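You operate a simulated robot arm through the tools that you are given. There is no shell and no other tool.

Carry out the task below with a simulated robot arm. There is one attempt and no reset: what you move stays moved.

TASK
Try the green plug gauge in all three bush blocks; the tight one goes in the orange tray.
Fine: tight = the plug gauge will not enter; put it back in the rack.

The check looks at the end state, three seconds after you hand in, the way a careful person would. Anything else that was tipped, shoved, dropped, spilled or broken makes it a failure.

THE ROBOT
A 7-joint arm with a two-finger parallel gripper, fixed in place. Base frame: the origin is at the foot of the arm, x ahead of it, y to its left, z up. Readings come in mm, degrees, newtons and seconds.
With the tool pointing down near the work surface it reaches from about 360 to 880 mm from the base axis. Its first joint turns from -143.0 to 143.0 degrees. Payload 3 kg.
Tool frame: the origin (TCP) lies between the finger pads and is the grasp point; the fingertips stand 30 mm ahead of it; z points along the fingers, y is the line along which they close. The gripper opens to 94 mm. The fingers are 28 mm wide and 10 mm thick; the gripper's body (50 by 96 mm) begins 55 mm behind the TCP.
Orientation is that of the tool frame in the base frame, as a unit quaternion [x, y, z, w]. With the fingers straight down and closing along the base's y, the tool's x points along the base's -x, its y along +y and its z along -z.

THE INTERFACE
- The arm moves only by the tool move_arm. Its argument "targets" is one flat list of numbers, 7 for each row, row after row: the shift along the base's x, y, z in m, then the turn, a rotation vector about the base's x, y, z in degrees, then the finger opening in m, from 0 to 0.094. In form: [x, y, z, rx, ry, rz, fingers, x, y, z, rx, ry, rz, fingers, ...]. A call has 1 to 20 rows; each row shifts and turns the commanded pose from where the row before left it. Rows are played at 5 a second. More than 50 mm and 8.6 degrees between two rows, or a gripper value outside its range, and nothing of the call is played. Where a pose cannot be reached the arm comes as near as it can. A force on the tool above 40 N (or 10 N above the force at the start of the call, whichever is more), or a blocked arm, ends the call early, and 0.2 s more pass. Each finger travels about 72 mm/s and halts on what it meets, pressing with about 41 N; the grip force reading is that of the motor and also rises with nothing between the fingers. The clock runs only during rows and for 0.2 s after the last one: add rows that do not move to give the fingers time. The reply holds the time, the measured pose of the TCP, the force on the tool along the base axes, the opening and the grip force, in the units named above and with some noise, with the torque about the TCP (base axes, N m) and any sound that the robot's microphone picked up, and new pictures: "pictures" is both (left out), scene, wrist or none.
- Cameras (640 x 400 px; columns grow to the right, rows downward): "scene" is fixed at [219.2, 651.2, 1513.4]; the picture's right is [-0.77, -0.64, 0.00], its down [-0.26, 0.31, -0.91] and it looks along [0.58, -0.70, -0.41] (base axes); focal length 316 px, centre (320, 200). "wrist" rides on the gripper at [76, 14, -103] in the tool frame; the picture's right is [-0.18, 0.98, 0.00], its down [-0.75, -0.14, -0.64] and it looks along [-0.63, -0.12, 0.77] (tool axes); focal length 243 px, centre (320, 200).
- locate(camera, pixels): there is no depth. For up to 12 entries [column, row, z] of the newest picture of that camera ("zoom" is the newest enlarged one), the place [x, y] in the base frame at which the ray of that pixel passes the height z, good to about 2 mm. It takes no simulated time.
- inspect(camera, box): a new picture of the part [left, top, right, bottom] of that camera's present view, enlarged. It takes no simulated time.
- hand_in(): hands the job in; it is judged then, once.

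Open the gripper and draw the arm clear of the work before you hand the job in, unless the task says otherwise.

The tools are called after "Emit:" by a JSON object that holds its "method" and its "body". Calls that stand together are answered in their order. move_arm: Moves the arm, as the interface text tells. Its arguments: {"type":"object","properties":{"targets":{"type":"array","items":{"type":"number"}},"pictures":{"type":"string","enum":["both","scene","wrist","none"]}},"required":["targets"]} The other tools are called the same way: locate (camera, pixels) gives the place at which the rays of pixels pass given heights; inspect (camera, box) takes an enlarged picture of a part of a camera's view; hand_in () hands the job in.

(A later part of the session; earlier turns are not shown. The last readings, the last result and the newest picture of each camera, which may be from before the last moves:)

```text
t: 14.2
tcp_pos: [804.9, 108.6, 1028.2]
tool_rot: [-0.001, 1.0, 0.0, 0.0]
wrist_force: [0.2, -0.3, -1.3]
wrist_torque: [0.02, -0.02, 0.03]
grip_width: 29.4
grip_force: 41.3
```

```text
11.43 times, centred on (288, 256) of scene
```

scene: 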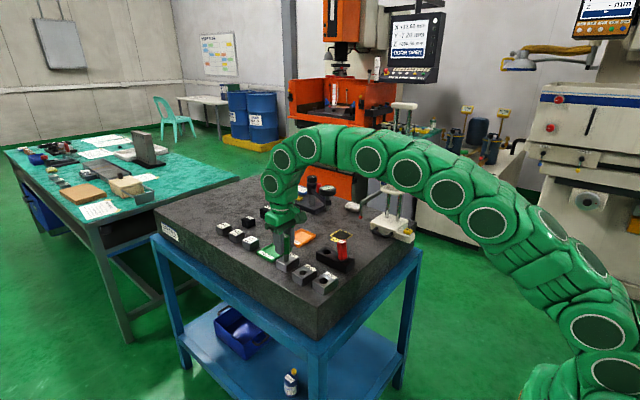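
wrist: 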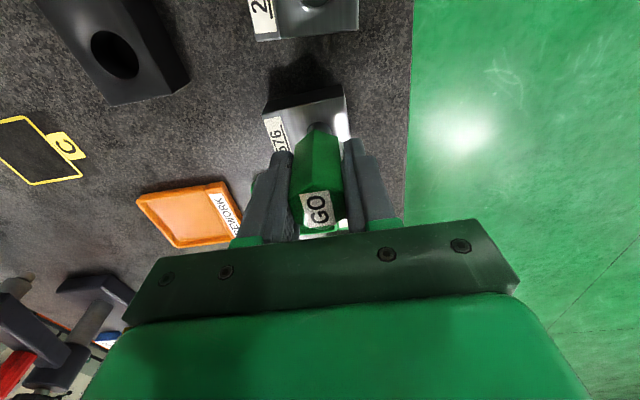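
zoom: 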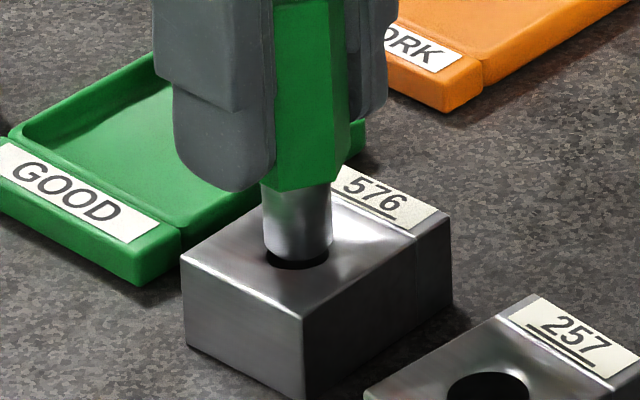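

The pin is just above the bore and still no force. I go on by 1 mm steps.

Emit:
{"method": "move_arm", "body": {"targets": [0, 0, -0.001, 0, 0, 0, 0.01, 0, 0, -0.001, 0, 0, 0, 0.01, 0, 0, -0.001, 0, 0, 0, 0.01, 0, 0, -0.001, 0, 0, 0, 0.01, 0, 0, -0.001, 0, 0, 0, 0.01, 0, 0, 0, 0, 0, 0, 0.01]}}

Emit:
{"method": "inspect", "body": {"camera": "wrist", "box": [270, 70, 370, 150]}}

Emit:
{"method": "inspect", "body": {"camera": "scene", "box": [268, 238, 308, 273]}}

```text
t: 15.6
tcp_pos: [804.5, 109.3, 1023.6]
tool_rot: [0.0, 1.0, 0.0, 0.001]
wrist_force: [3.0, -0.2, 5.0]
wrist_torque: [-0.03, -0.06, 0.0]
grip_width: 29.5
grip_force: 40.7
```

scene: 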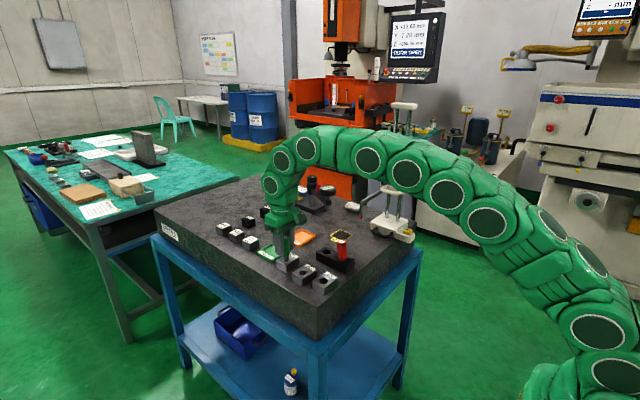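
wrist: 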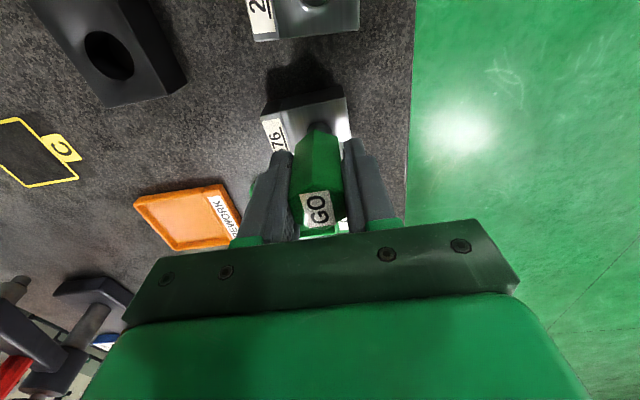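

```text
5.00 times, centred on (320, 110) of wrist
```

zoom: 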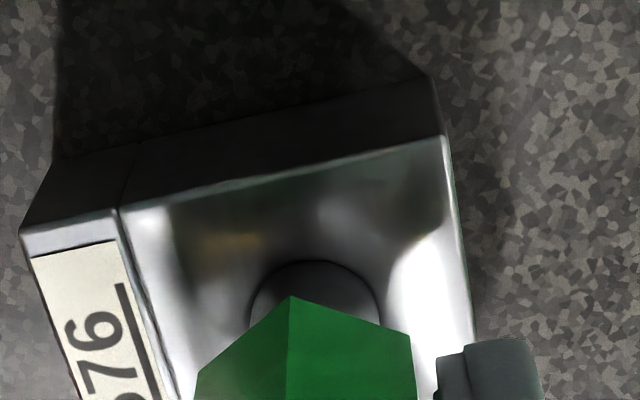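

```text
11.43 times, centred on (288, 256) of scene
```

zoom: 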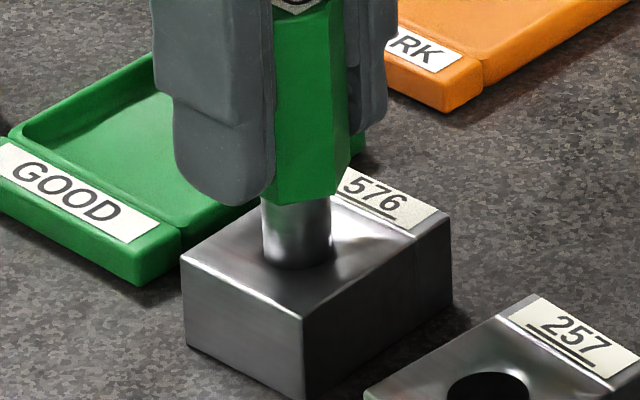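

Contact force is rising (5 N) at TCP 1023.6 with the pin covering the whole bore. One more millimetre confirms it's blocked.

Emit:
{"method": "move_arm", "body": {"targets": [0, 0, -0.001, 0, 0, 0, 0.01, 0, 0, -0.0005, 0, 0, 0, 0.01, 0, 0, 0, 0, 0, 0, 0.01]}}

Emit:
{"method": "inspect", "body": {"camera": "scene", "box": [268, 238, 308, 273]}}

```text
t: 16.4
tcp_pos: [803.7, 109.6, 1022.5]
tool_rot: [0.0, 1.0, 0.001, 0.001]
wrist_force: [10.1, -3.9, 26.5]
wrist_torque: [-0.1, -0.34, 0.07]
grip_width: 29.4
grip_force: 40.1
```

scene: 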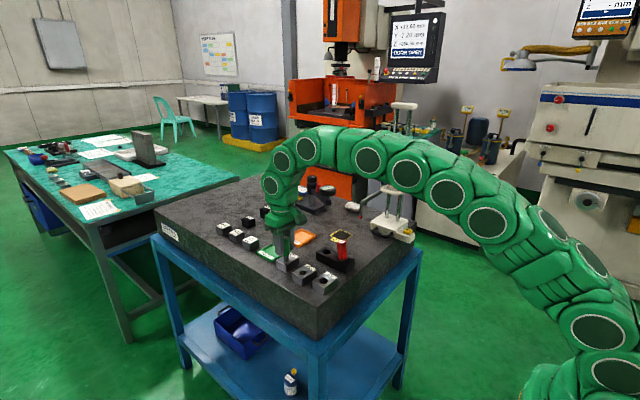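
wrist: 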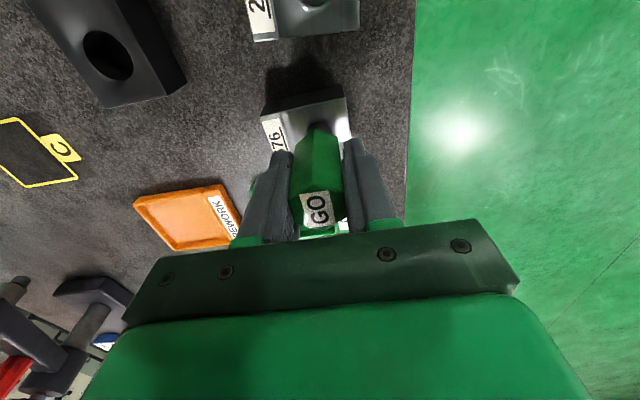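

```text
11.43 times, centred on (288, 256) of scene
```

zoom: 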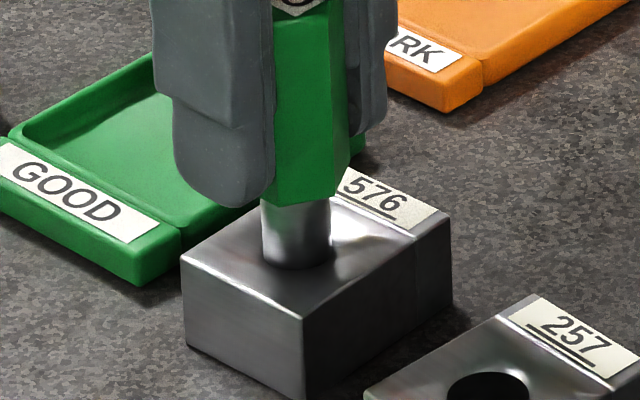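

Blocked: 26.5 N and no travel, and the pin is wider than the bore, so 576 is the tight one so far. I lift 25 mm and move (-146.5,+2.5) over block 290.

Emit:
{"method": "move_arm", "body": {"targets": [0, 0, 0.005, 0, 0, 0, 0.01, 0, 0, 0.02, 0, 0, 0, 0.01, -0.037, 0.001, 0, 0, 0, 0, 0.01, -0.037, 0.001, 0, 0, 0, 0, 0.01, -0.037, 0.0005, 0, 0, 0, 0, 0.01, -0.0355, 0, 0, 0, 0, 0, 0.01, 0, 0, 0, 0, 0, 0, 0.01]}}

Emit:
{"method": "inspect", "body": {"camera": "wrist", "box": [270, 70, 370, 150]}}

Emit:
{"method": "inspect", "body": {"camera": "scene", "box": [305, 258, 345, 293]}}

```text
t: 18.0
tcp_pos: [658.2, 112.0, 1048.6]
tool_rot: [-0.001, 1.0, 0.0, 0.0]
wrist_force: [0.1, -0.1, -1.7]
wrist_torque: [-0.02, 0.02, 0.01]
grip_width: 29.4
grip_force: 40.5
```

scene: 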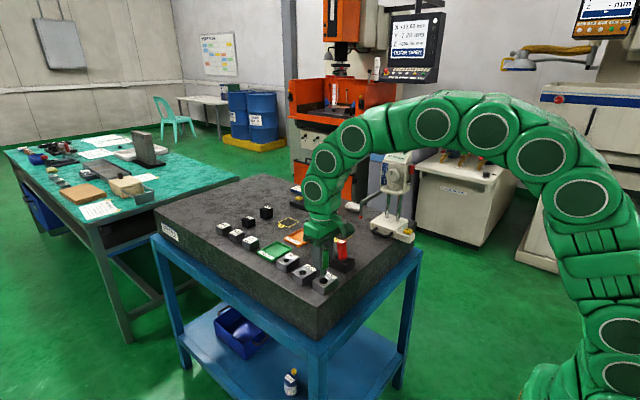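
wrist: 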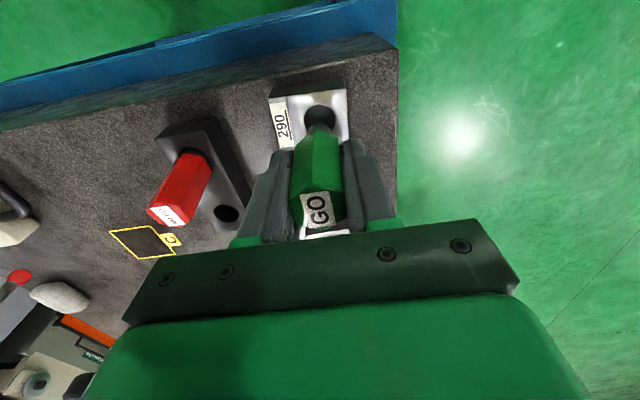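

```text
5.00 times, centred on (320, 110) of wrist
```

zoom: 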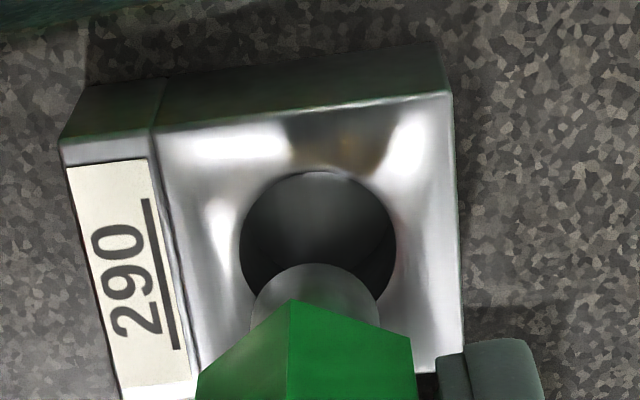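

```text
11.43 times, centred on (325, 276) of scene
```

zoom: 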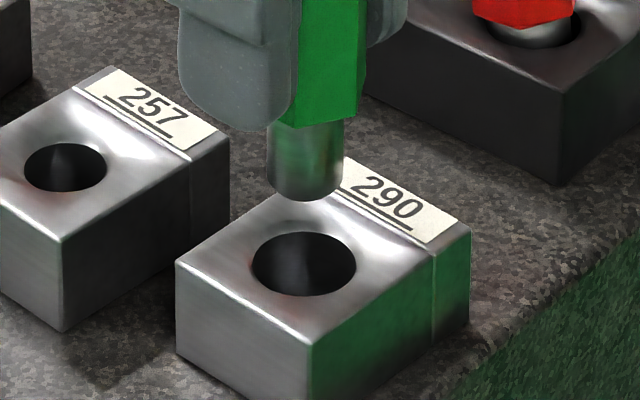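

The pin is well within the larger bore of 290 (scene bore 254–356, pin 267–344). I nudge (-1,+0.5) and lower 33 mm in steps to try the fit.

Emit:
{"method": "move_arm", "body": {"targets": [-0.001, 0.0005, -0.008, 0, 0, 0, 0.01, 0, 0, -0.008, 0, 0, 0, 0.01, 0, 0, -0.002, 0, 0, 0, 0.01, 0, 0, -0.002, 0, 0, 0, 0.01, 0, 0, -0.002, 0, 0, 0, 0.01, 0, 0, -0.002, 0, 0, 0, 0.01, 0, 0, -0.002, 0, 0, 0, 0.01, 0, 0, -0.002, 0, 0, 0, 0.01, 0, 0, -0.002, 0, 0, 0, 0.01, 0, 0, -0.002, 0, 0, 0, 0.01, 0, 0, 0, 0, 0, 0, 0.01]}}

Emit:
{"method": "inspect", "body": {"camera": "scene", "box": [305, 258, 345, 293]}}

```text
t: 20.4
tcp_pos: [656.6, 113.0, 1014.1]
tool_rot: [0.0, 1.0, -0.001, -0.001]
wrist_force: [-0.5, -0.6, -0.8]
wrist_torque: [-0.01, -0.04, 0.01]
grip_width: 29.3
grip_force: 40.9
```

scene: 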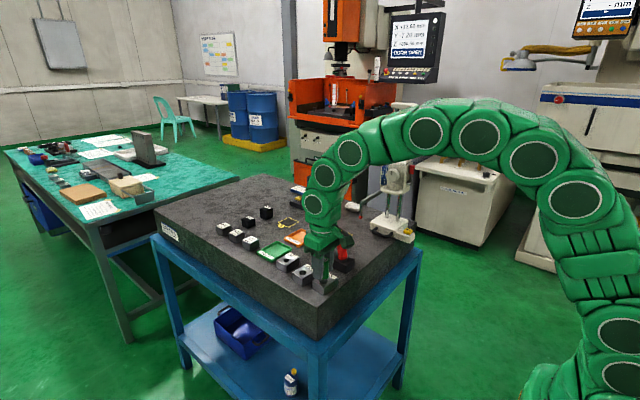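
wrist: 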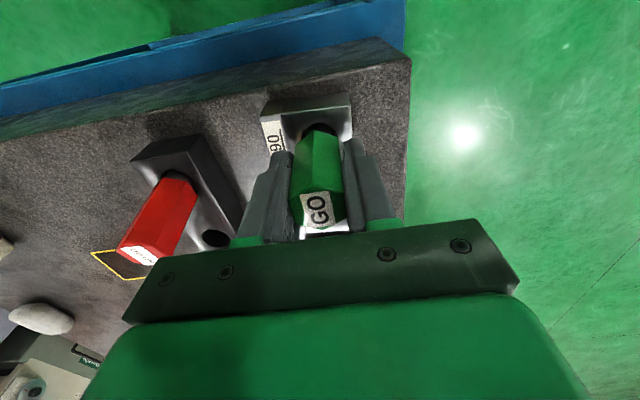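

```text
11.43 times, centred on (325, 276) of scene
```

zoom: 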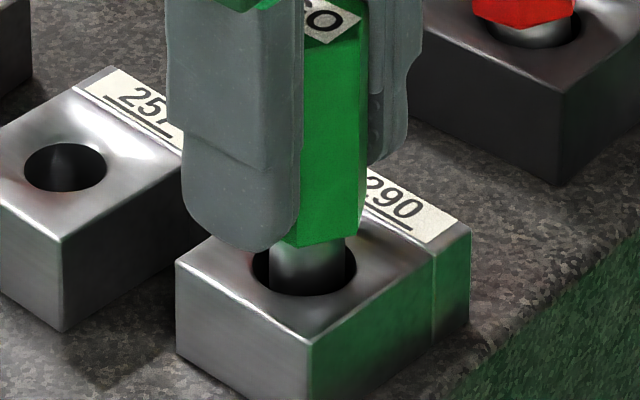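

The pin enters 290 freely too, so 576 is the only tight block. I lift 61.5 mm and carry the gauge back over the rack with (+79.2,-112.3).

Emit:
{"method": "move_arm", "body": {"targets": [0, 0, 0.0115, 0, 0, 0, 0.01, 0, 0, 0.025, 0, 0, 0, 0.01, 0, 0, 0.025, 0, 0, 0, 0.01, 0.0264, -0.0375, 0, 0, 0, 0, 0.01, 0.0264, -0.0374, 0, 0, 0, 0, 0.01, 0.0264, -0.0374, 0, 0, 0, 0, 0.01, 0, 0, 0, 0, 0, 0, 0.01, 0, 0, 0, 0, 0, 0, 0.01]}}

Emit:
{"method": "inspect", "body": {"camera": "wrist", "box": [270, 70, 370, 150]}}

Emit:
{"method": "inspect", "body": {"camera": "scene", "box": [300, 220, 360, 270]}}

```text
t: 22.2
tcp_pos: [737.2, -1.3, 1077.0]
tool_rot: [-0.001, 1.0, 0.0, 0.0]
wrist_force: [-0.2, -1.1, -2.3]
wrist_torque: [-0.02, 0.02, -0.02]
grip_width: 29.4
grip_force: 41.5
```

scene: 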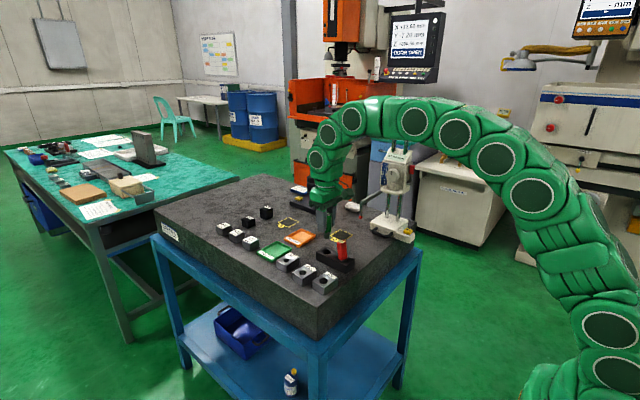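
wrist: 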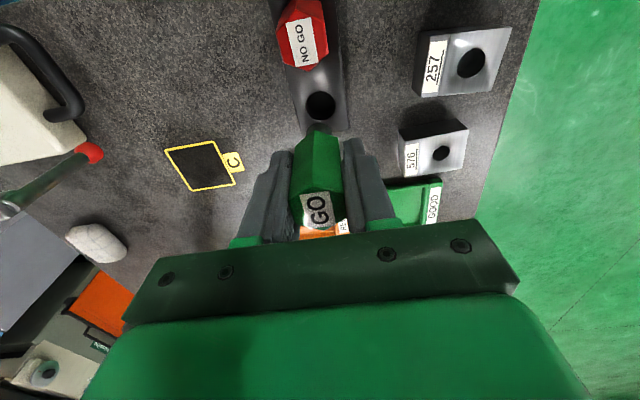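

```text
5.00 times, centred on (320, 110) of wrist
```

zoom: 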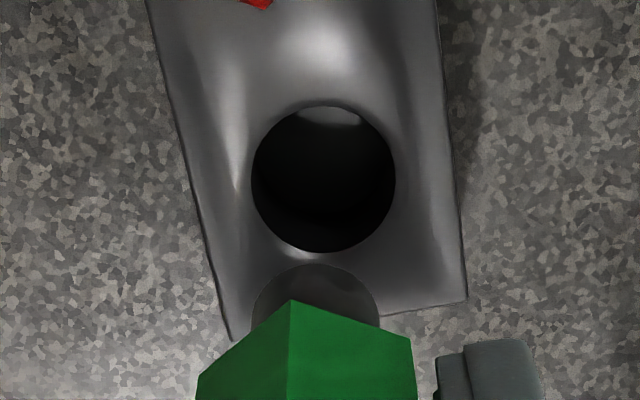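

```text
8.00 times, centred on (330, 245) of scene
```

zoom: 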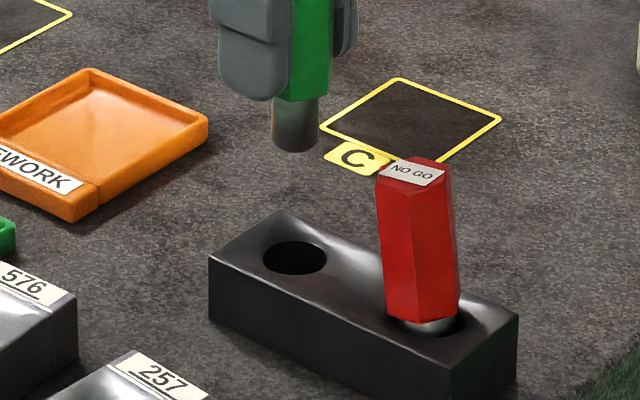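

The gauge hangs over the rack bore, but the red NO GO gauge now looks tilted (scene zoom left edge 377→387), unlike at t=4. I look closely and check the rack's position against earlier values (corners at z=950 were (766.4,-24.7), (768.7,22.6)).

Emit:
{"method": "locate", "body": {"camera": "wrist", "pixels": [[302.4, 138, 950], [349.4, 130, 950], [302.4, 138, 962], [349.4, 130, 962], [321, 107, 962]]}}

Emit:
{"method": "inspect", "body": {"camera": "scene", "box": [320, 230, 365, 275]}}

Emit:
{"method": "inspect", "body": {"camera": "wrist", "box": [240, 0, 380, 140]}}

```text
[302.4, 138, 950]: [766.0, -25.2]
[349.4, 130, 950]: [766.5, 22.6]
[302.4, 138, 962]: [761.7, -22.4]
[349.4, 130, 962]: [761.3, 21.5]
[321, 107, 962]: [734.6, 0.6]
```

```text
8.89 times, centred on (342, 252) of scene
```

zoom: 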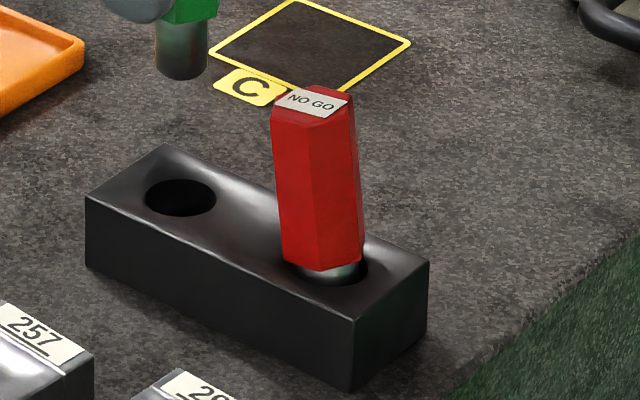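

```text
2.86 times, centred on (310, 70) of wrist
```

zoom: 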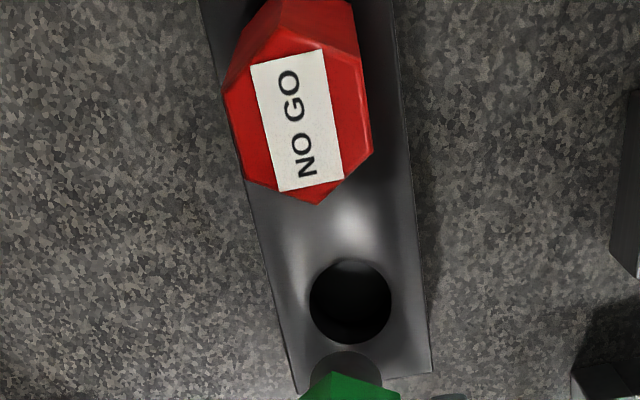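

The rack itself has not moved (corners match within 2 mm). I measure the red gauge's lean: its top at wrist (304.8,40.3), its hole at scene zoom (325,268) vs the green hole at zoom (180,197).

Emit:
{"method": "locate", "body": {"camera": "wrist", "pixels": [[304.8, 40.3, 1020], [304.8, 40.3, 1025], [304.8, 40.3, 1030]]}}

Emit:
{"method": "locate", "body": {"camera": "scene", "pixels": [[340.0, 260.2, 965], [323.75, 252, 965], [338.7, 241.3, 1020], [338.7, 241.3, 1025], [338.7, 241.3, 1030]]}}

Emit:
{"method": "inspect", "body": {"camera": "scene", "box": [330, 235, 350, 270]}}

```text
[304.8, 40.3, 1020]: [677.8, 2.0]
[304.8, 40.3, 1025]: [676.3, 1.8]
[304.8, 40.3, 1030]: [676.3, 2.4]
```

```text
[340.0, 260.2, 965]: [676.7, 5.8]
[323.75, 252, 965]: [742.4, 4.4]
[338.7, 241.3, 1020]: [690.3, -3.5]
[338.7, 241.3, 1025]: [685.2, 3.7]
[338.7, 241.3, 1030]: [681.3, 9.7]
```

```text
11.43 times, centred on (340, 252) of scene
```

zoom: 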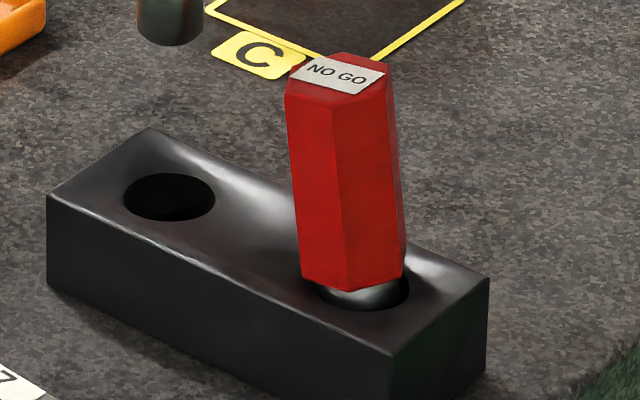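

The red one leans about 9° toward +x; I will set it upright after the green is back. For the green: the bore is ~1 mm toward -x and ~1.3 mm toward +y from the pin, so I shift that and lower 55 mm.

Emit:
{"method": "move_arm", "body": {"targets": [-0.001, 0.0013, 0, 0, 0, 0, 0.01, 0, 0, -0.02, 0, 0, 0, 0.01, 0, 0, -0.02, 0, 0, 0, 0.01, 0, 0, -0.008, 0, 0, 0, 0.01, 0, 0, 0, 0, 0, 0, 0.01]}}

Emit:
{"method": "inspect", "body": {"camera": "wrist", "box": [270, 70, 370, 150]}}

Emit:
{"method": "inspect", "body": {"camera": "scene", "box": [310, 230, 355, 270]}}

```text
t: 23.4
tcp_pos: [734.8, 1.2, 1027.4]
tool_rot: [0.001, 1.0, 0.0, -0.001]
wrist_force: [0.3, 0.2, -1.3]
wrist_torque: [0.03, 0.0, 0.01]
grip_width: 29.1
grip_force: 40.8
```

scene: 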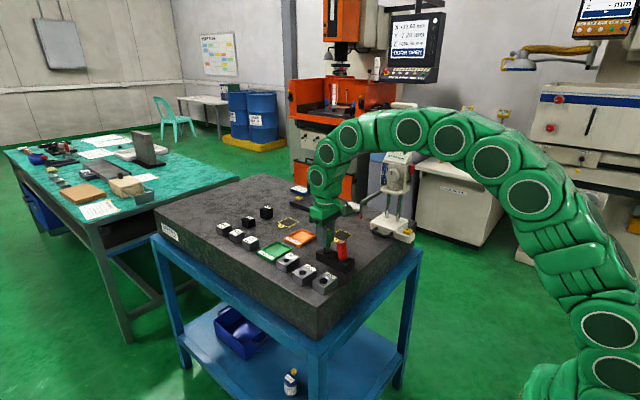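
wrist: 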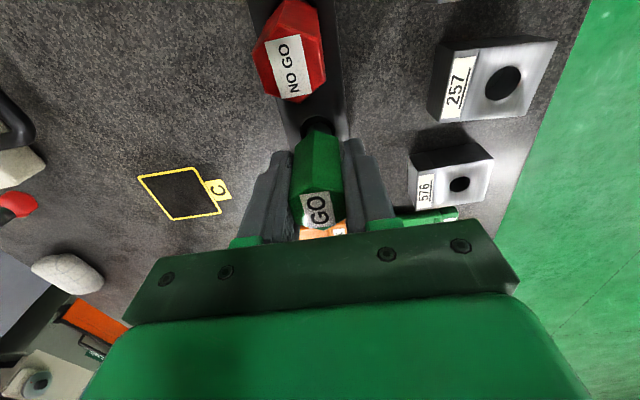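

```text
5.00 times, centred on (320, 110) of wrist
```

zoom: 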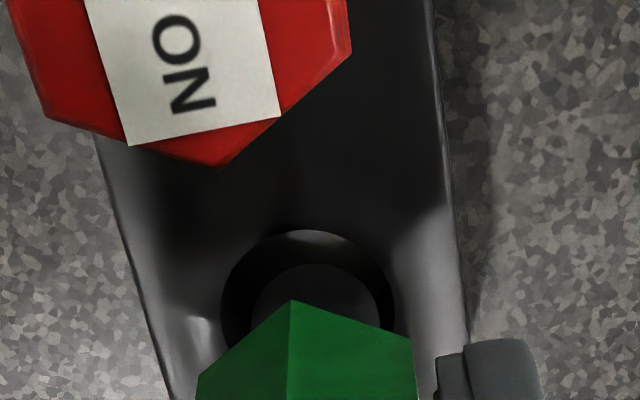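

```text
10.00 times, centred on (332, 250) of scene
```

zoom: 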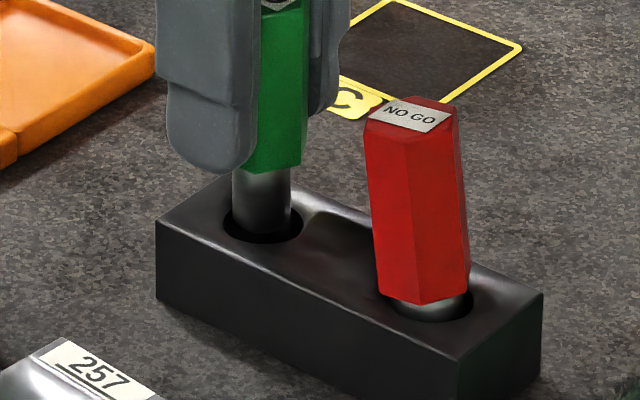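

The pin is just in the rack bore, slightly high in y. I shift y by -0.7 mm and lower 19 mm, then check.

Emit:
{"method": "move_arm", "body": {"targets": [0, -0.0007, -0.003, 0, 0, 0, 0.01, 0, 0, -0.005, 0, 0, 0, 0.01, 0, 0, -0.005, 0, 0, 0, 0.01, 0, 0, -0.004, 0, 0, 0, 0.01, 0, 0, -0.002, 0, 0, 0, 0.01, 0, 0, -0.001, 0, 0, 0, 0.01, 0, 0, 0, 0, 0, 0, 0.01]}}

Emit:
{"method": "inspect", "body": {"camera": "scene", "box": [310, 230, 355, 270]}}

```text
t: 25.0
tcp_pos: [735.0, 0.9, 1009.0]
tool_rot: [0.0, 1.0, 0.0, 0.0]
wrist_force: [-0.2, 0.6, -1.1]
wrist_torque: [0.01, 0.01, 0.05]
grip_width: 29.4
grip_force: 41.0
```

scene: 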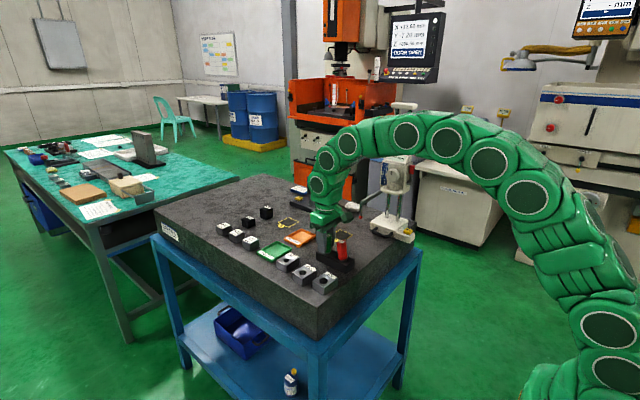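
wrist: 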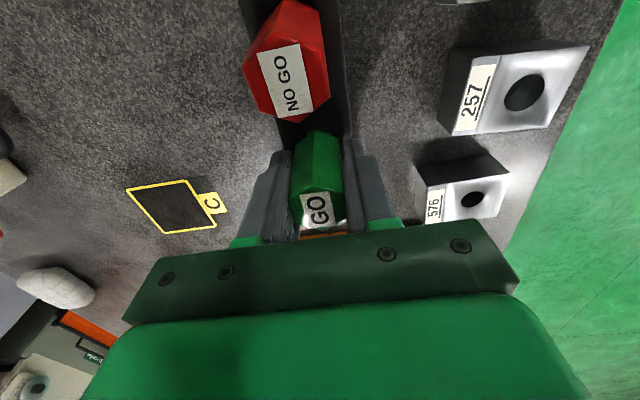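

```text
10.00 times, centred on (332, 250) of scene
```

zoom: 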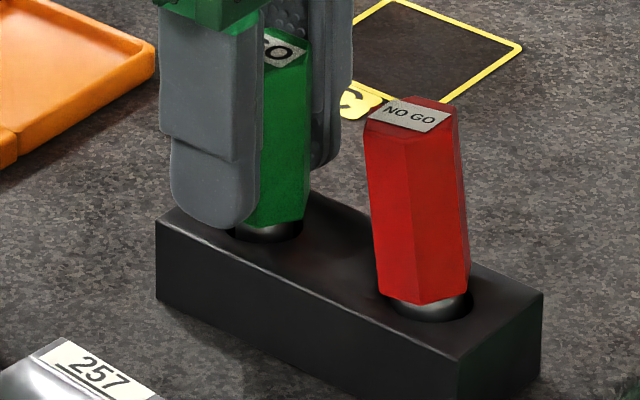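

No contact yet at 1009. I lower 3.5 mm in 0.5 mm steps looking for the touch.

Emit:
{"method": "move_arm", "body": {"targets": [0, 0, -0.0005, 0, 0, 0, 0.01, 0, 0, -0.0005, 0, 0, 0, 0.01, 0, 0, -0.0005, 0, 0, 0, 0.01, 0, 0, -0.0005, 0, 0, 0, 0.01, 0, 0, -0.0005, 0, 0, 0, 0.01, 0, 0, 0, 0, 0, 0, 0.01]}}

Emit:
{"method": "inspect", "body": {"camera": "scene", "box": [310, 230, 355, 270]}}

```text
t: 26.4
tcp_pos: [734.7, 0.6, 1007.4]
tool_rot: [-0.001, 1.0, 0.0, 0.001]
wrist_force: [-3.3, 1.0, 10.2]
wrist_torque: [0.03, 0.2, -0.02]
grip_width: 29.5
grip_force: 40.8
```

scene: 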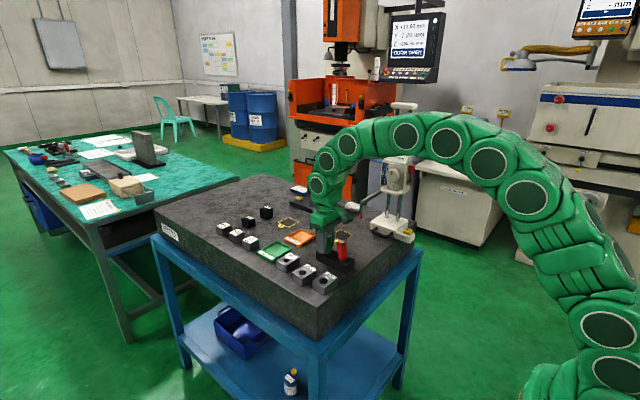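
wrist: 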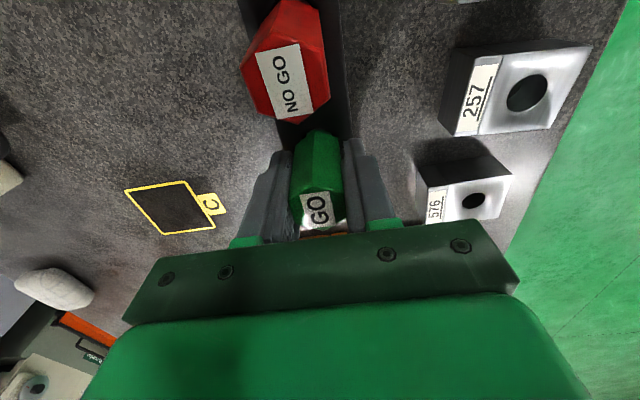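

```text
10.00 times, centred on (332, 250) of scene
```

zoom: 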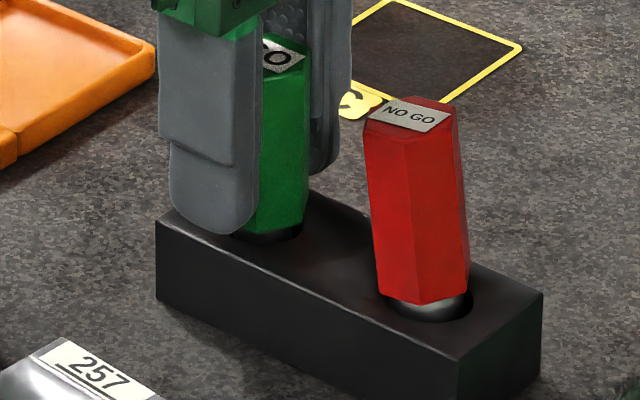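

Seated: 10 N upward force. I relieve 0.3 mm and then open the fingers gently.

Emit:
{"method": "move_arm", "body": {"targets": [0, 0, 0.0003, 0, 0, 0, 0.01, 0, 0, 0, 0, 0, 0, 0.028, 0, 0, 0, 0, 0, 0, 0.031, 0, 0, 0, 0, 0, 0, 0.034, 0, 0, 0, 0, 0, 0, 0.04, 0, 0, 0, 0, 0, 0, 0.05, 0, 0, 0, 0, 0, 0, 0.06, 0, 0, 0, 0, 0, 0, 0.06]}}

Emit:
{"method": "inspect", "body": {"camera": "scene", "box": [310, 230, 355, 270]}}

Emit:
{"method": "inspect", "body": {"camera": "wrist", "box": [220, 0, 420, 250]}}

```text
t: 28.2
tcp_pos: [735.6, 0.3, 1006.1]
tool_rot: [0.0, 1.0, 0.001, 0.0]
wrist_force: [0.6, -0.3, 0.1]
wrist_torque: [-0.03, 0.01, 0.02]
grip_width: 59.9
grip_force: 0.0
```

scene: 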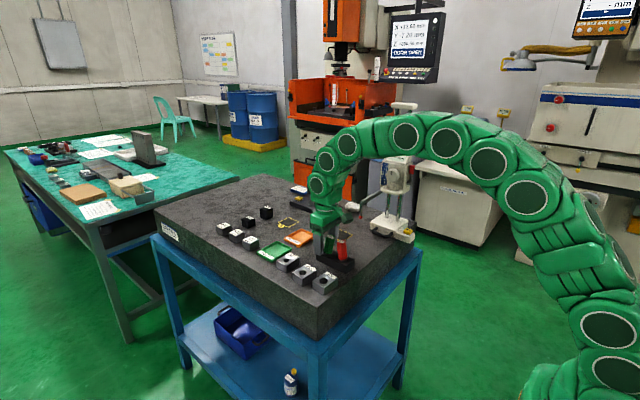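
wrist: 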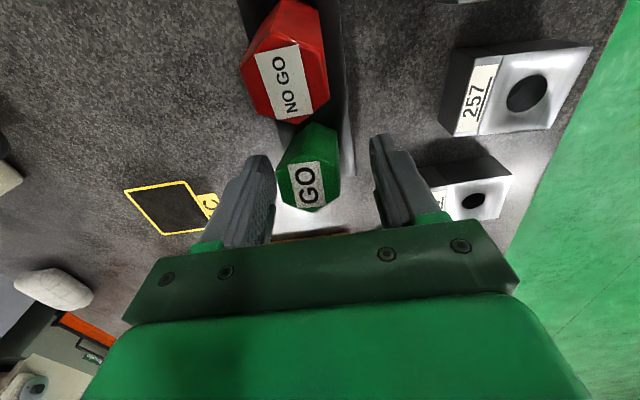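

```text
10.00 times, centred on (332, 250) of scene
```

zoom: 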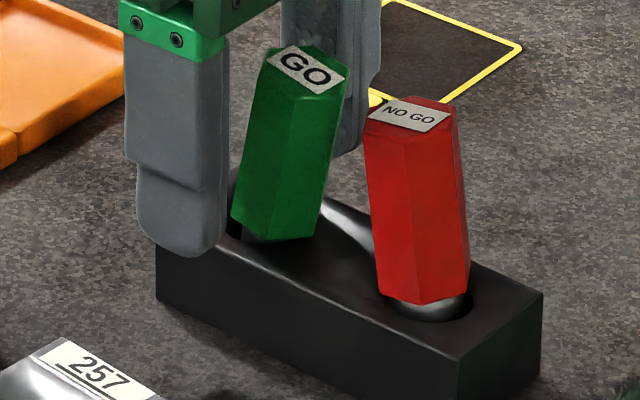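

```text
1.60 times, centred on (320, 125) of wrist
```

zoom: 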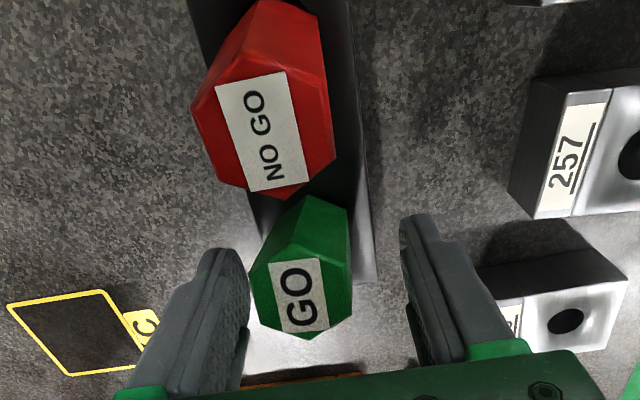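

Released, the green gauge leans a few degrees in its loose bore just as the red one does (both bores are much wider than the pins, so they settle leaning). I open fully and then check it settles before lifting.

Emit:
{"method": "move_arm", "body": {"targets": [0, 0, 0, 0, 0, 0, 0.07, 0, 0, 0, 0, 0, 0, 0.08, 0, 0, 0, 0, 0, 0, 0.094, 0, 0, 0, 0, 0, 0, 0.094, 0, 0, 0, 0, 0, 0, 0.094]}}

Emit:
{"method": "inspect", "body": {"camera": "scene", "box": [310, 230, 355, 270]}}

Emit:
{"method": "inspect", "body": {"camera": "wrist", "box": [220, 0, 420, 250]}}

```text
t: 29.4
tcp_pos: [736.0, 0.8, 1006.5]
tool_rot: [0.001, 1.0, 0.001, -0.001]
wrist_force: [0.3, 0.7, -0.4]
wrist_torque: [-0.02, 0.02, 0.01]
grip_width: 93.8
grip_force: 0.1
```

scene: 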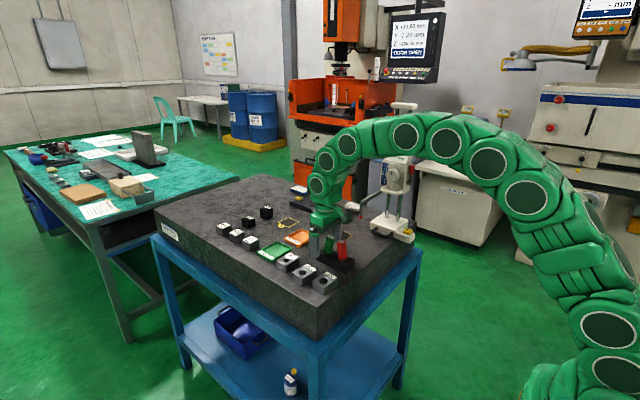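
wrist: 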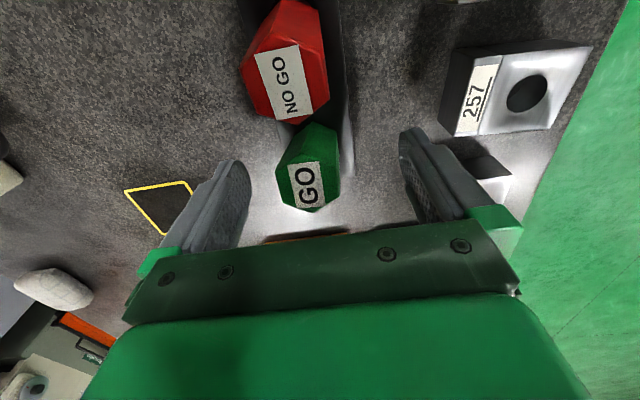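

```text
10.00 times, centred on (332, 250) of scene
```

zoom: 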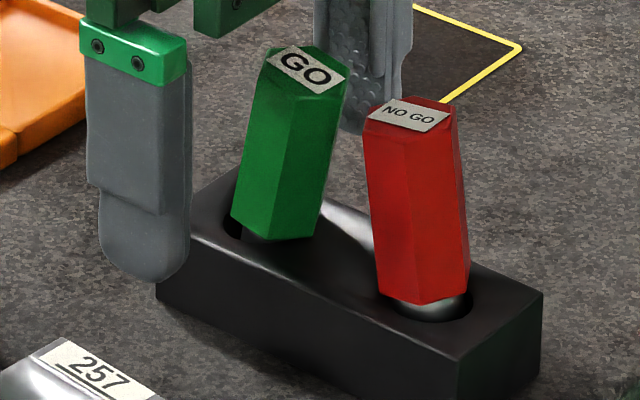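

```text
1.60 times, centred on (320, 125) of wrist
```

zoom: 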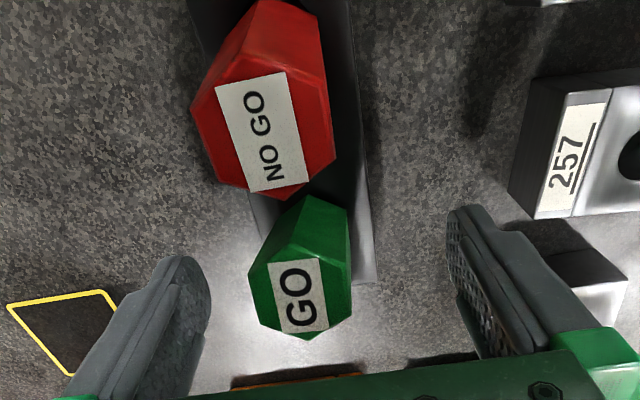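

The green gauge is at rest in the rack and clear of the fingers. I lift straight up 90 mm, then move over to view block 576 (TCP ≈ (790,110,1075)).

Emit:
{"method": "move_arm", "body": {"targets": [0, 0, 0.02, 0, 0, 0, 0.094, 0, 0, 0.03, 0, 0, 0, 0.094, 0, 0, 0.04, 0, 0, 0, 0.094, 0.018, 0.037, 0, 0, 0, 0, 0.094, 0.018, 0.037, 0, 0, 0, 0, 0.094, 0.018, 0.036, -0.02, 0, 0, 0, 0.094, 0, 0, 0, 0, 0, 0, 0.094]}}

Emit:
{"method": "inspect", "body": {"camera": "wrist", "box": [240, 80, 400, 220]}}

Emit:
{"method": "inspect", "body": {"camera": "scene", "box": [255, 220, 355, 290]}}

```text
t: 31.0
tcp_pos: [788.7, 112.2, 1075.1]
tool_rot: [0.0, 1.0, 0.0, 0.0]
wrist_force: [0.1, -0.6, 0.7]
wrist_torque: [0.0, 0.01, 0.03]
grip_width: 94.2
grip_force: 0.2
```

scene: 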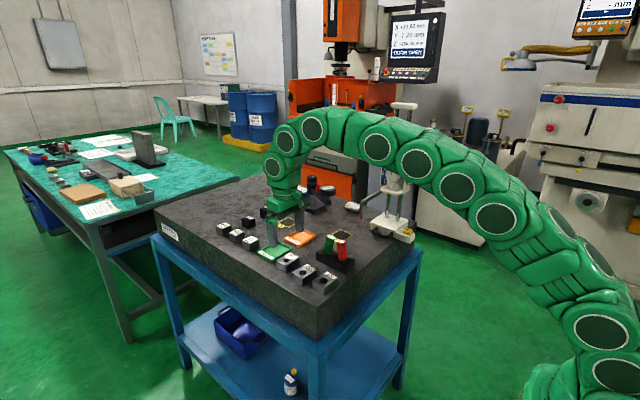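
wrist: 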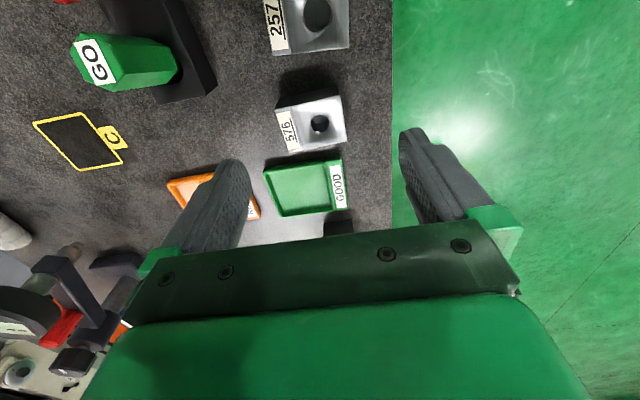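

```text
2.86 times, centred on (320, 150) of wrist
```

zoom: 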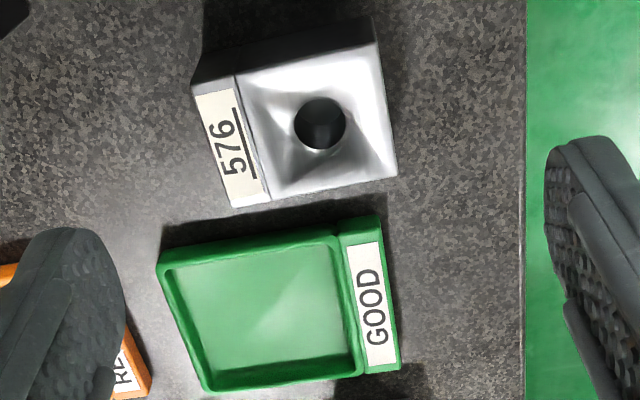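

```text
5.71 times, centred on (305, 255) of scene
```

zoom: 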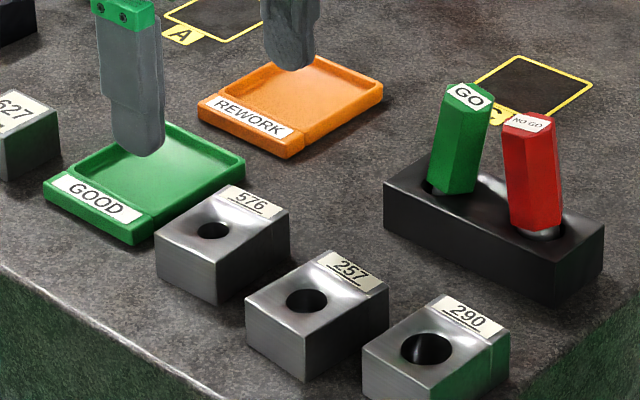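

Block 576 is in clear view: top corners at zoom (190,88), (375,45), (398,177), (232,208), bore (320,123). I locate them for position and yaw, plus the trays' corners.

Emit:
{"method": "locate", "body": {"camera": "wrist", "pixels": [[274.5, 110.8, 965], [339.2, 95.8, 965], [347.3, 142, 965], [289.2, 152.8, 965], [320, 123.1, 965], [263, 172, 943], [338, 160, 943], [348, 208.7, 943], [280, 217, 943]]}}

Emit:
{"method": "locate", "body": {"camera": "zoom", "pixels": [[199, 103, 945], [290, 151, 940], [383, 84, 945], [291, 60, 945], [155, 235, 965], [222, 263, 965], [289, 210, 965], [228, 186, 965]]}}

```text
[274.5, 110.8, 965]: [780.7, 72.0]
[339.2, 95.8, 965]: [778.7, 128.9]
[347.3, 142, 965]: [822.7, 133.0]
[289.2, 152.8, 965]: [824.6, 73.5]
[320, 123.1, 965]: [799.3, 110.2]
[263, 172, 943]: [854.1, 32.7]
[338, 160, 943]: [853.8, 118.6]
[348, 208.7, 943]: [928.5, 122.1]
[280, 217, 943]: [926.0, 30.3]
```

```text
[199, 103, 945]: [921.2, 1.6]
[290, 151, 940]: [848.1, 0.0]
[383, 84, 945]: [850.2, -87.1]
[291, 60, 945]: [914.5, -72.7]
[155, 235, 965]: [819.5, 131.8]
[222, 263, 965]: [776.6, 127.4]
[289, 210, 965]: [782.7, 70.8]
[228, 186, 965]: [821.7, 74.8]
```

I check the plate height under block 576's front bottom corner (zoom (219,305)) and the green tray's inner size, as both trays look alike.

Emit:
{"method": "locate", "body": {"camera": "zoom", "pixels": [[219, 305, 930], [219, 305, 935], [219, 305, 940], [133, 245, 935], [288, 158, 935]]}}

Emit:
{"method": "locate", "body": {"camera": "wrist", "pixels": [[267.6, 174.5, 943], [325.9, 164, 943], [334, 207.7, 943], [283.3, 214, 943]]}}

Emit:
{"method": "inspect", "body": {"camera": "scene", "box": [285, 225, 325, 255]}}

```text
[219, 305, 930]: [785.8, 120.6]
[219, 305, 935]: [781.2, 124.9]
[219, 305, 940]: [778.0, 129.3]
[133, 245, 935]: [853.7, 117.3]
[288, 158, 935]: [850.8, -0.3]
```

```text
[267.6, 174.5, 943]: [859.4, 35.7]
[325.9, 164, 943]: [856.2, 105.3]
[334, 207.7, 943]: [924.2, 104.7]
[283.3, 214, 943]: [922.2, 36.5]
```

```text
13.33 times, centred on (305, 240) of scene
```

zoom: 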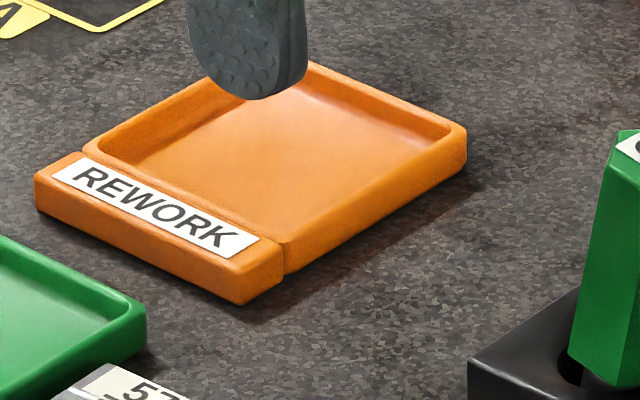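

Plate ≈938, block ≈27 mm high, the tray's inside ≈66×69 mm. Before grasping, I test whether the arm reaches over the orange tray at about (884,-50,1000).

Emit:
{"method": "move_arm", "body": {"targets": [0.019, -0.0324, -0.01, 0, 0, 0, 0.094, 0.019, -0.0324, -0.01, 0, 0, 0, 0.094, 0.019, -0.0324, -0.015, 0, 0, 0, 0.094, 0.019, -0.0324, -0.02, 0, 0, 0, 0.094, 0.019, -0.0324, -0.02, 0, 0, 0, 0.094, 0, 0, 0, 0, 0, 0, 0.094, 0, 0, 0, 0, 0, 0, 0.094]}}

Emit:
{"method": "inspect", "body": {"camera": "wrist", "box": [220, 80, 420, 240]}}

Emit:
{"method": "inspect", "body": {"camera": "scene", "box": [275, 215, 345, 265]}}

```text
t: 32.6
tcp_pos: [883.2, -51.4, 1001.2]
tool_rot: [0.0, 1.0, 0.0, 0.0]
wrist_force: [0.2, 0.1, 0.3]
wrist_torque: [0.03, 0.01, 0.03]
grip_width: 93.7
grip_force: 0.2
```

scene: 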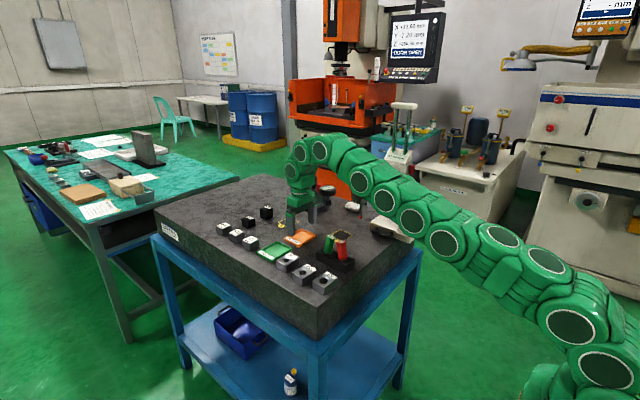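
wrist: 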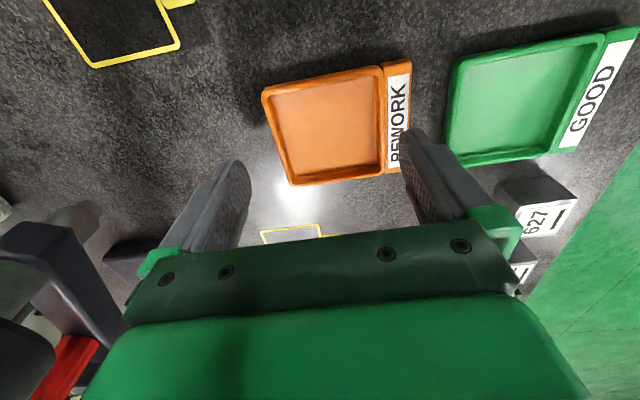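

```text
2.50 times, centred on (320, 160) of wrist
```

zoom: 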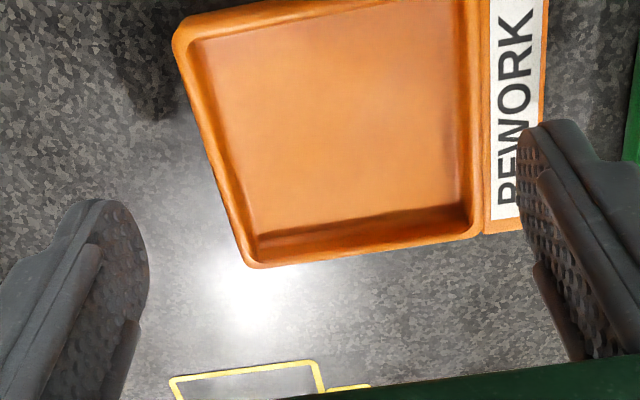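

```text
8.00 times, centred on (310, 240) of scene
```

zoom: 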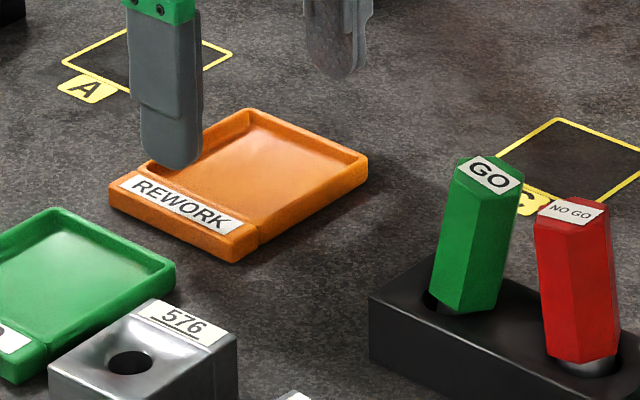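

The arm reaches there without trouble. I locate the orange tray's inner corners from this close view.

Emit:
{"method": "locate", "body": {"camera": "wrist", "pixels": [[267.2, 98, 945], [378, 73, 945], [380.8, 163, 945], [290.8, 175, 945], [290.8, 175, 950], [267.2, 98, 950], [262, 88, 950], [292, 186, 950], [386, 175, 950], [382, 64, 950]]}}

Emit:
{"method": "locate", "body": {"camera": "zoom", "pixels": [[368, 156, 947], [248, 108, 947], [238, 228, 947], [255, 230, 947]]}}

```text
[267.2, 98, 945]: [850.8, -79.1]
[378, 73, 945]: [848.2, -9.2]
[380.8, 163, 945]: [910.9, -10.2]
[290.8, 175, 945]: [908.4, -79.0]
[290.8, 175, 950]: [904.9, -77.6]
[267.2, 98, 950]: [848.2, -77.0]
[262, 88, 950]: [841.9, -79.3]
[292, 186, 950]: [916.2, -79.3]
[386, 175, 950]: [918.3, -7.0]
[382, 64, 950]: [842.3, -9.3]
```

```text
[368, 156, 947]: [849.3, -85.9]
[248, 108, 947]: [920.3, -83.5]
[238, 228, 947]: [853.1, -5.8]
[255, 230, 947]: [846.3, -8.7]
```

The orange tray's inside spans x 850–910, y -79…-10, centre (880,-45). Block 576 is centred at ≈(801,101.7) with ≈+4.5° yaw, 44×58 mm. I rise, go above it, and yaw the tool by +4.5°.

Emit:
{"method": "move_arm", "body": {"targets": [0, 0, 0.03, 0, 0, 0, 0.094, 0, 0, 0.03, 0, 0, 0, 0.094, -0.02, 0.038, 0, 0, 0, 0, 0.094, -0.02, 0.038, 0, 0, 0, 0, 0.094, -0.02, 0.038, 0, 0, 0, 0, 0.094, -0.0217, 0.039, 0, 0, 0, 4.5, 0.094, 0, 0, -0.03, 0, 0, 0, 0.094, 0, 0, 0, 0, 0, 0, 0.094, 0, 0, 0, 0, 0, 0, 0.094]}}

Emit:
{"method": "inspect", "body": {"camera": "wrist", "box": [220, 80, 420, 240]}}

Emit:
{"method": "inspect", "body": {"camera": "scene", "box": [260, 225, 320, 280]}}

```text
t: 34.6
tcp_pos: [793.0, 101.8, 1004.8]
tool_rot: [-0.039, 0.999, 0.0, 0.0]
wrist_force: [-0.4, 0.1, 0.2]
wrist_torque: [-0.03, 0.0, 0.0]
grip_width: 94.1
grip_force: 0.0
out of reach, approached as far as the arm can: row 1, 2
```

scene: 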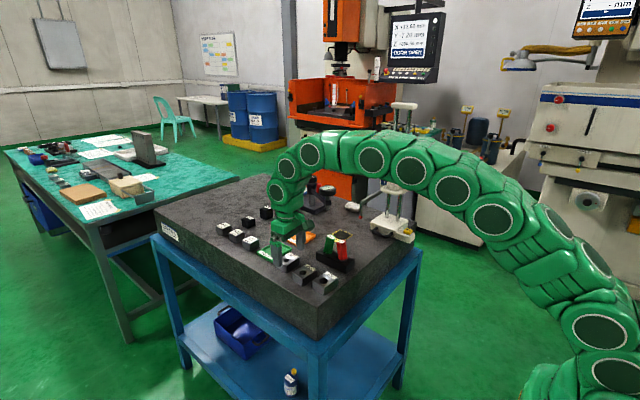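
wrist: 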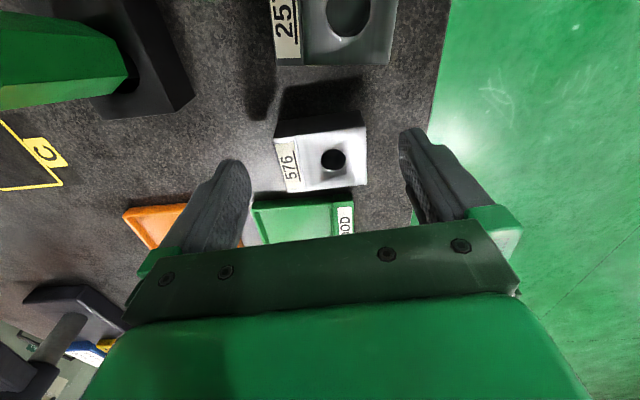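

```text
2.50 times, centred on (320, 160) of wrist
```

zoom: 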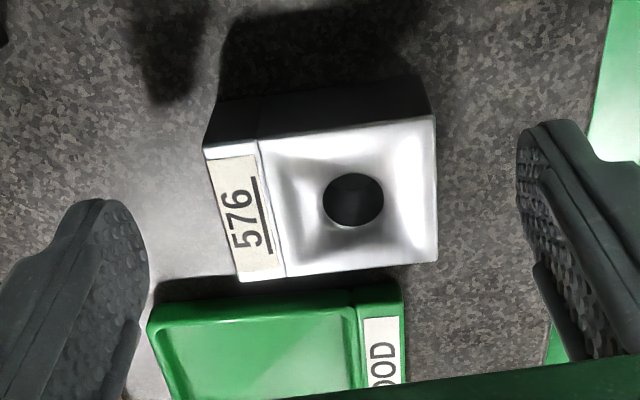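

```text
7.27 times, centred on (290, 252) of scene
```

zoom: 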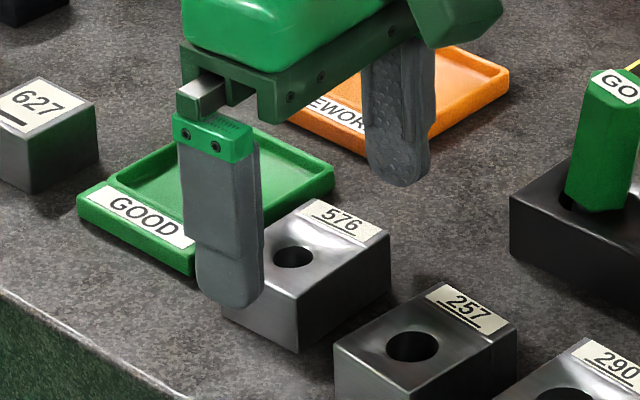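

The tool was limited while rising there, so I'm at (793,101.8,1005) — noted: approach the tray at z≈1000. I locate the block's top corners again from here: wrist (274,139), (366.4,126), (367.2,185), (287.2,192).

Emit:
{"method": "locate", "body": {"camera": "wrist", "pixels": [[274, 139.2, 965], [366.4, 126, 965], [367.2, 184.8, 965], [287.2, 192, 965], [333, 160, 965]]}}

```text
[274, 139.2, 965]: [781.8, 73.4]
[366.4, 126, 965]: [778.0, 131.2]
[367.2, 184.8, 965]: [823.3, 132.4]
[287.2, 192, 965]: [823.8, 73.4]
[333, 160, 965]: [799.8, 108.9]
```

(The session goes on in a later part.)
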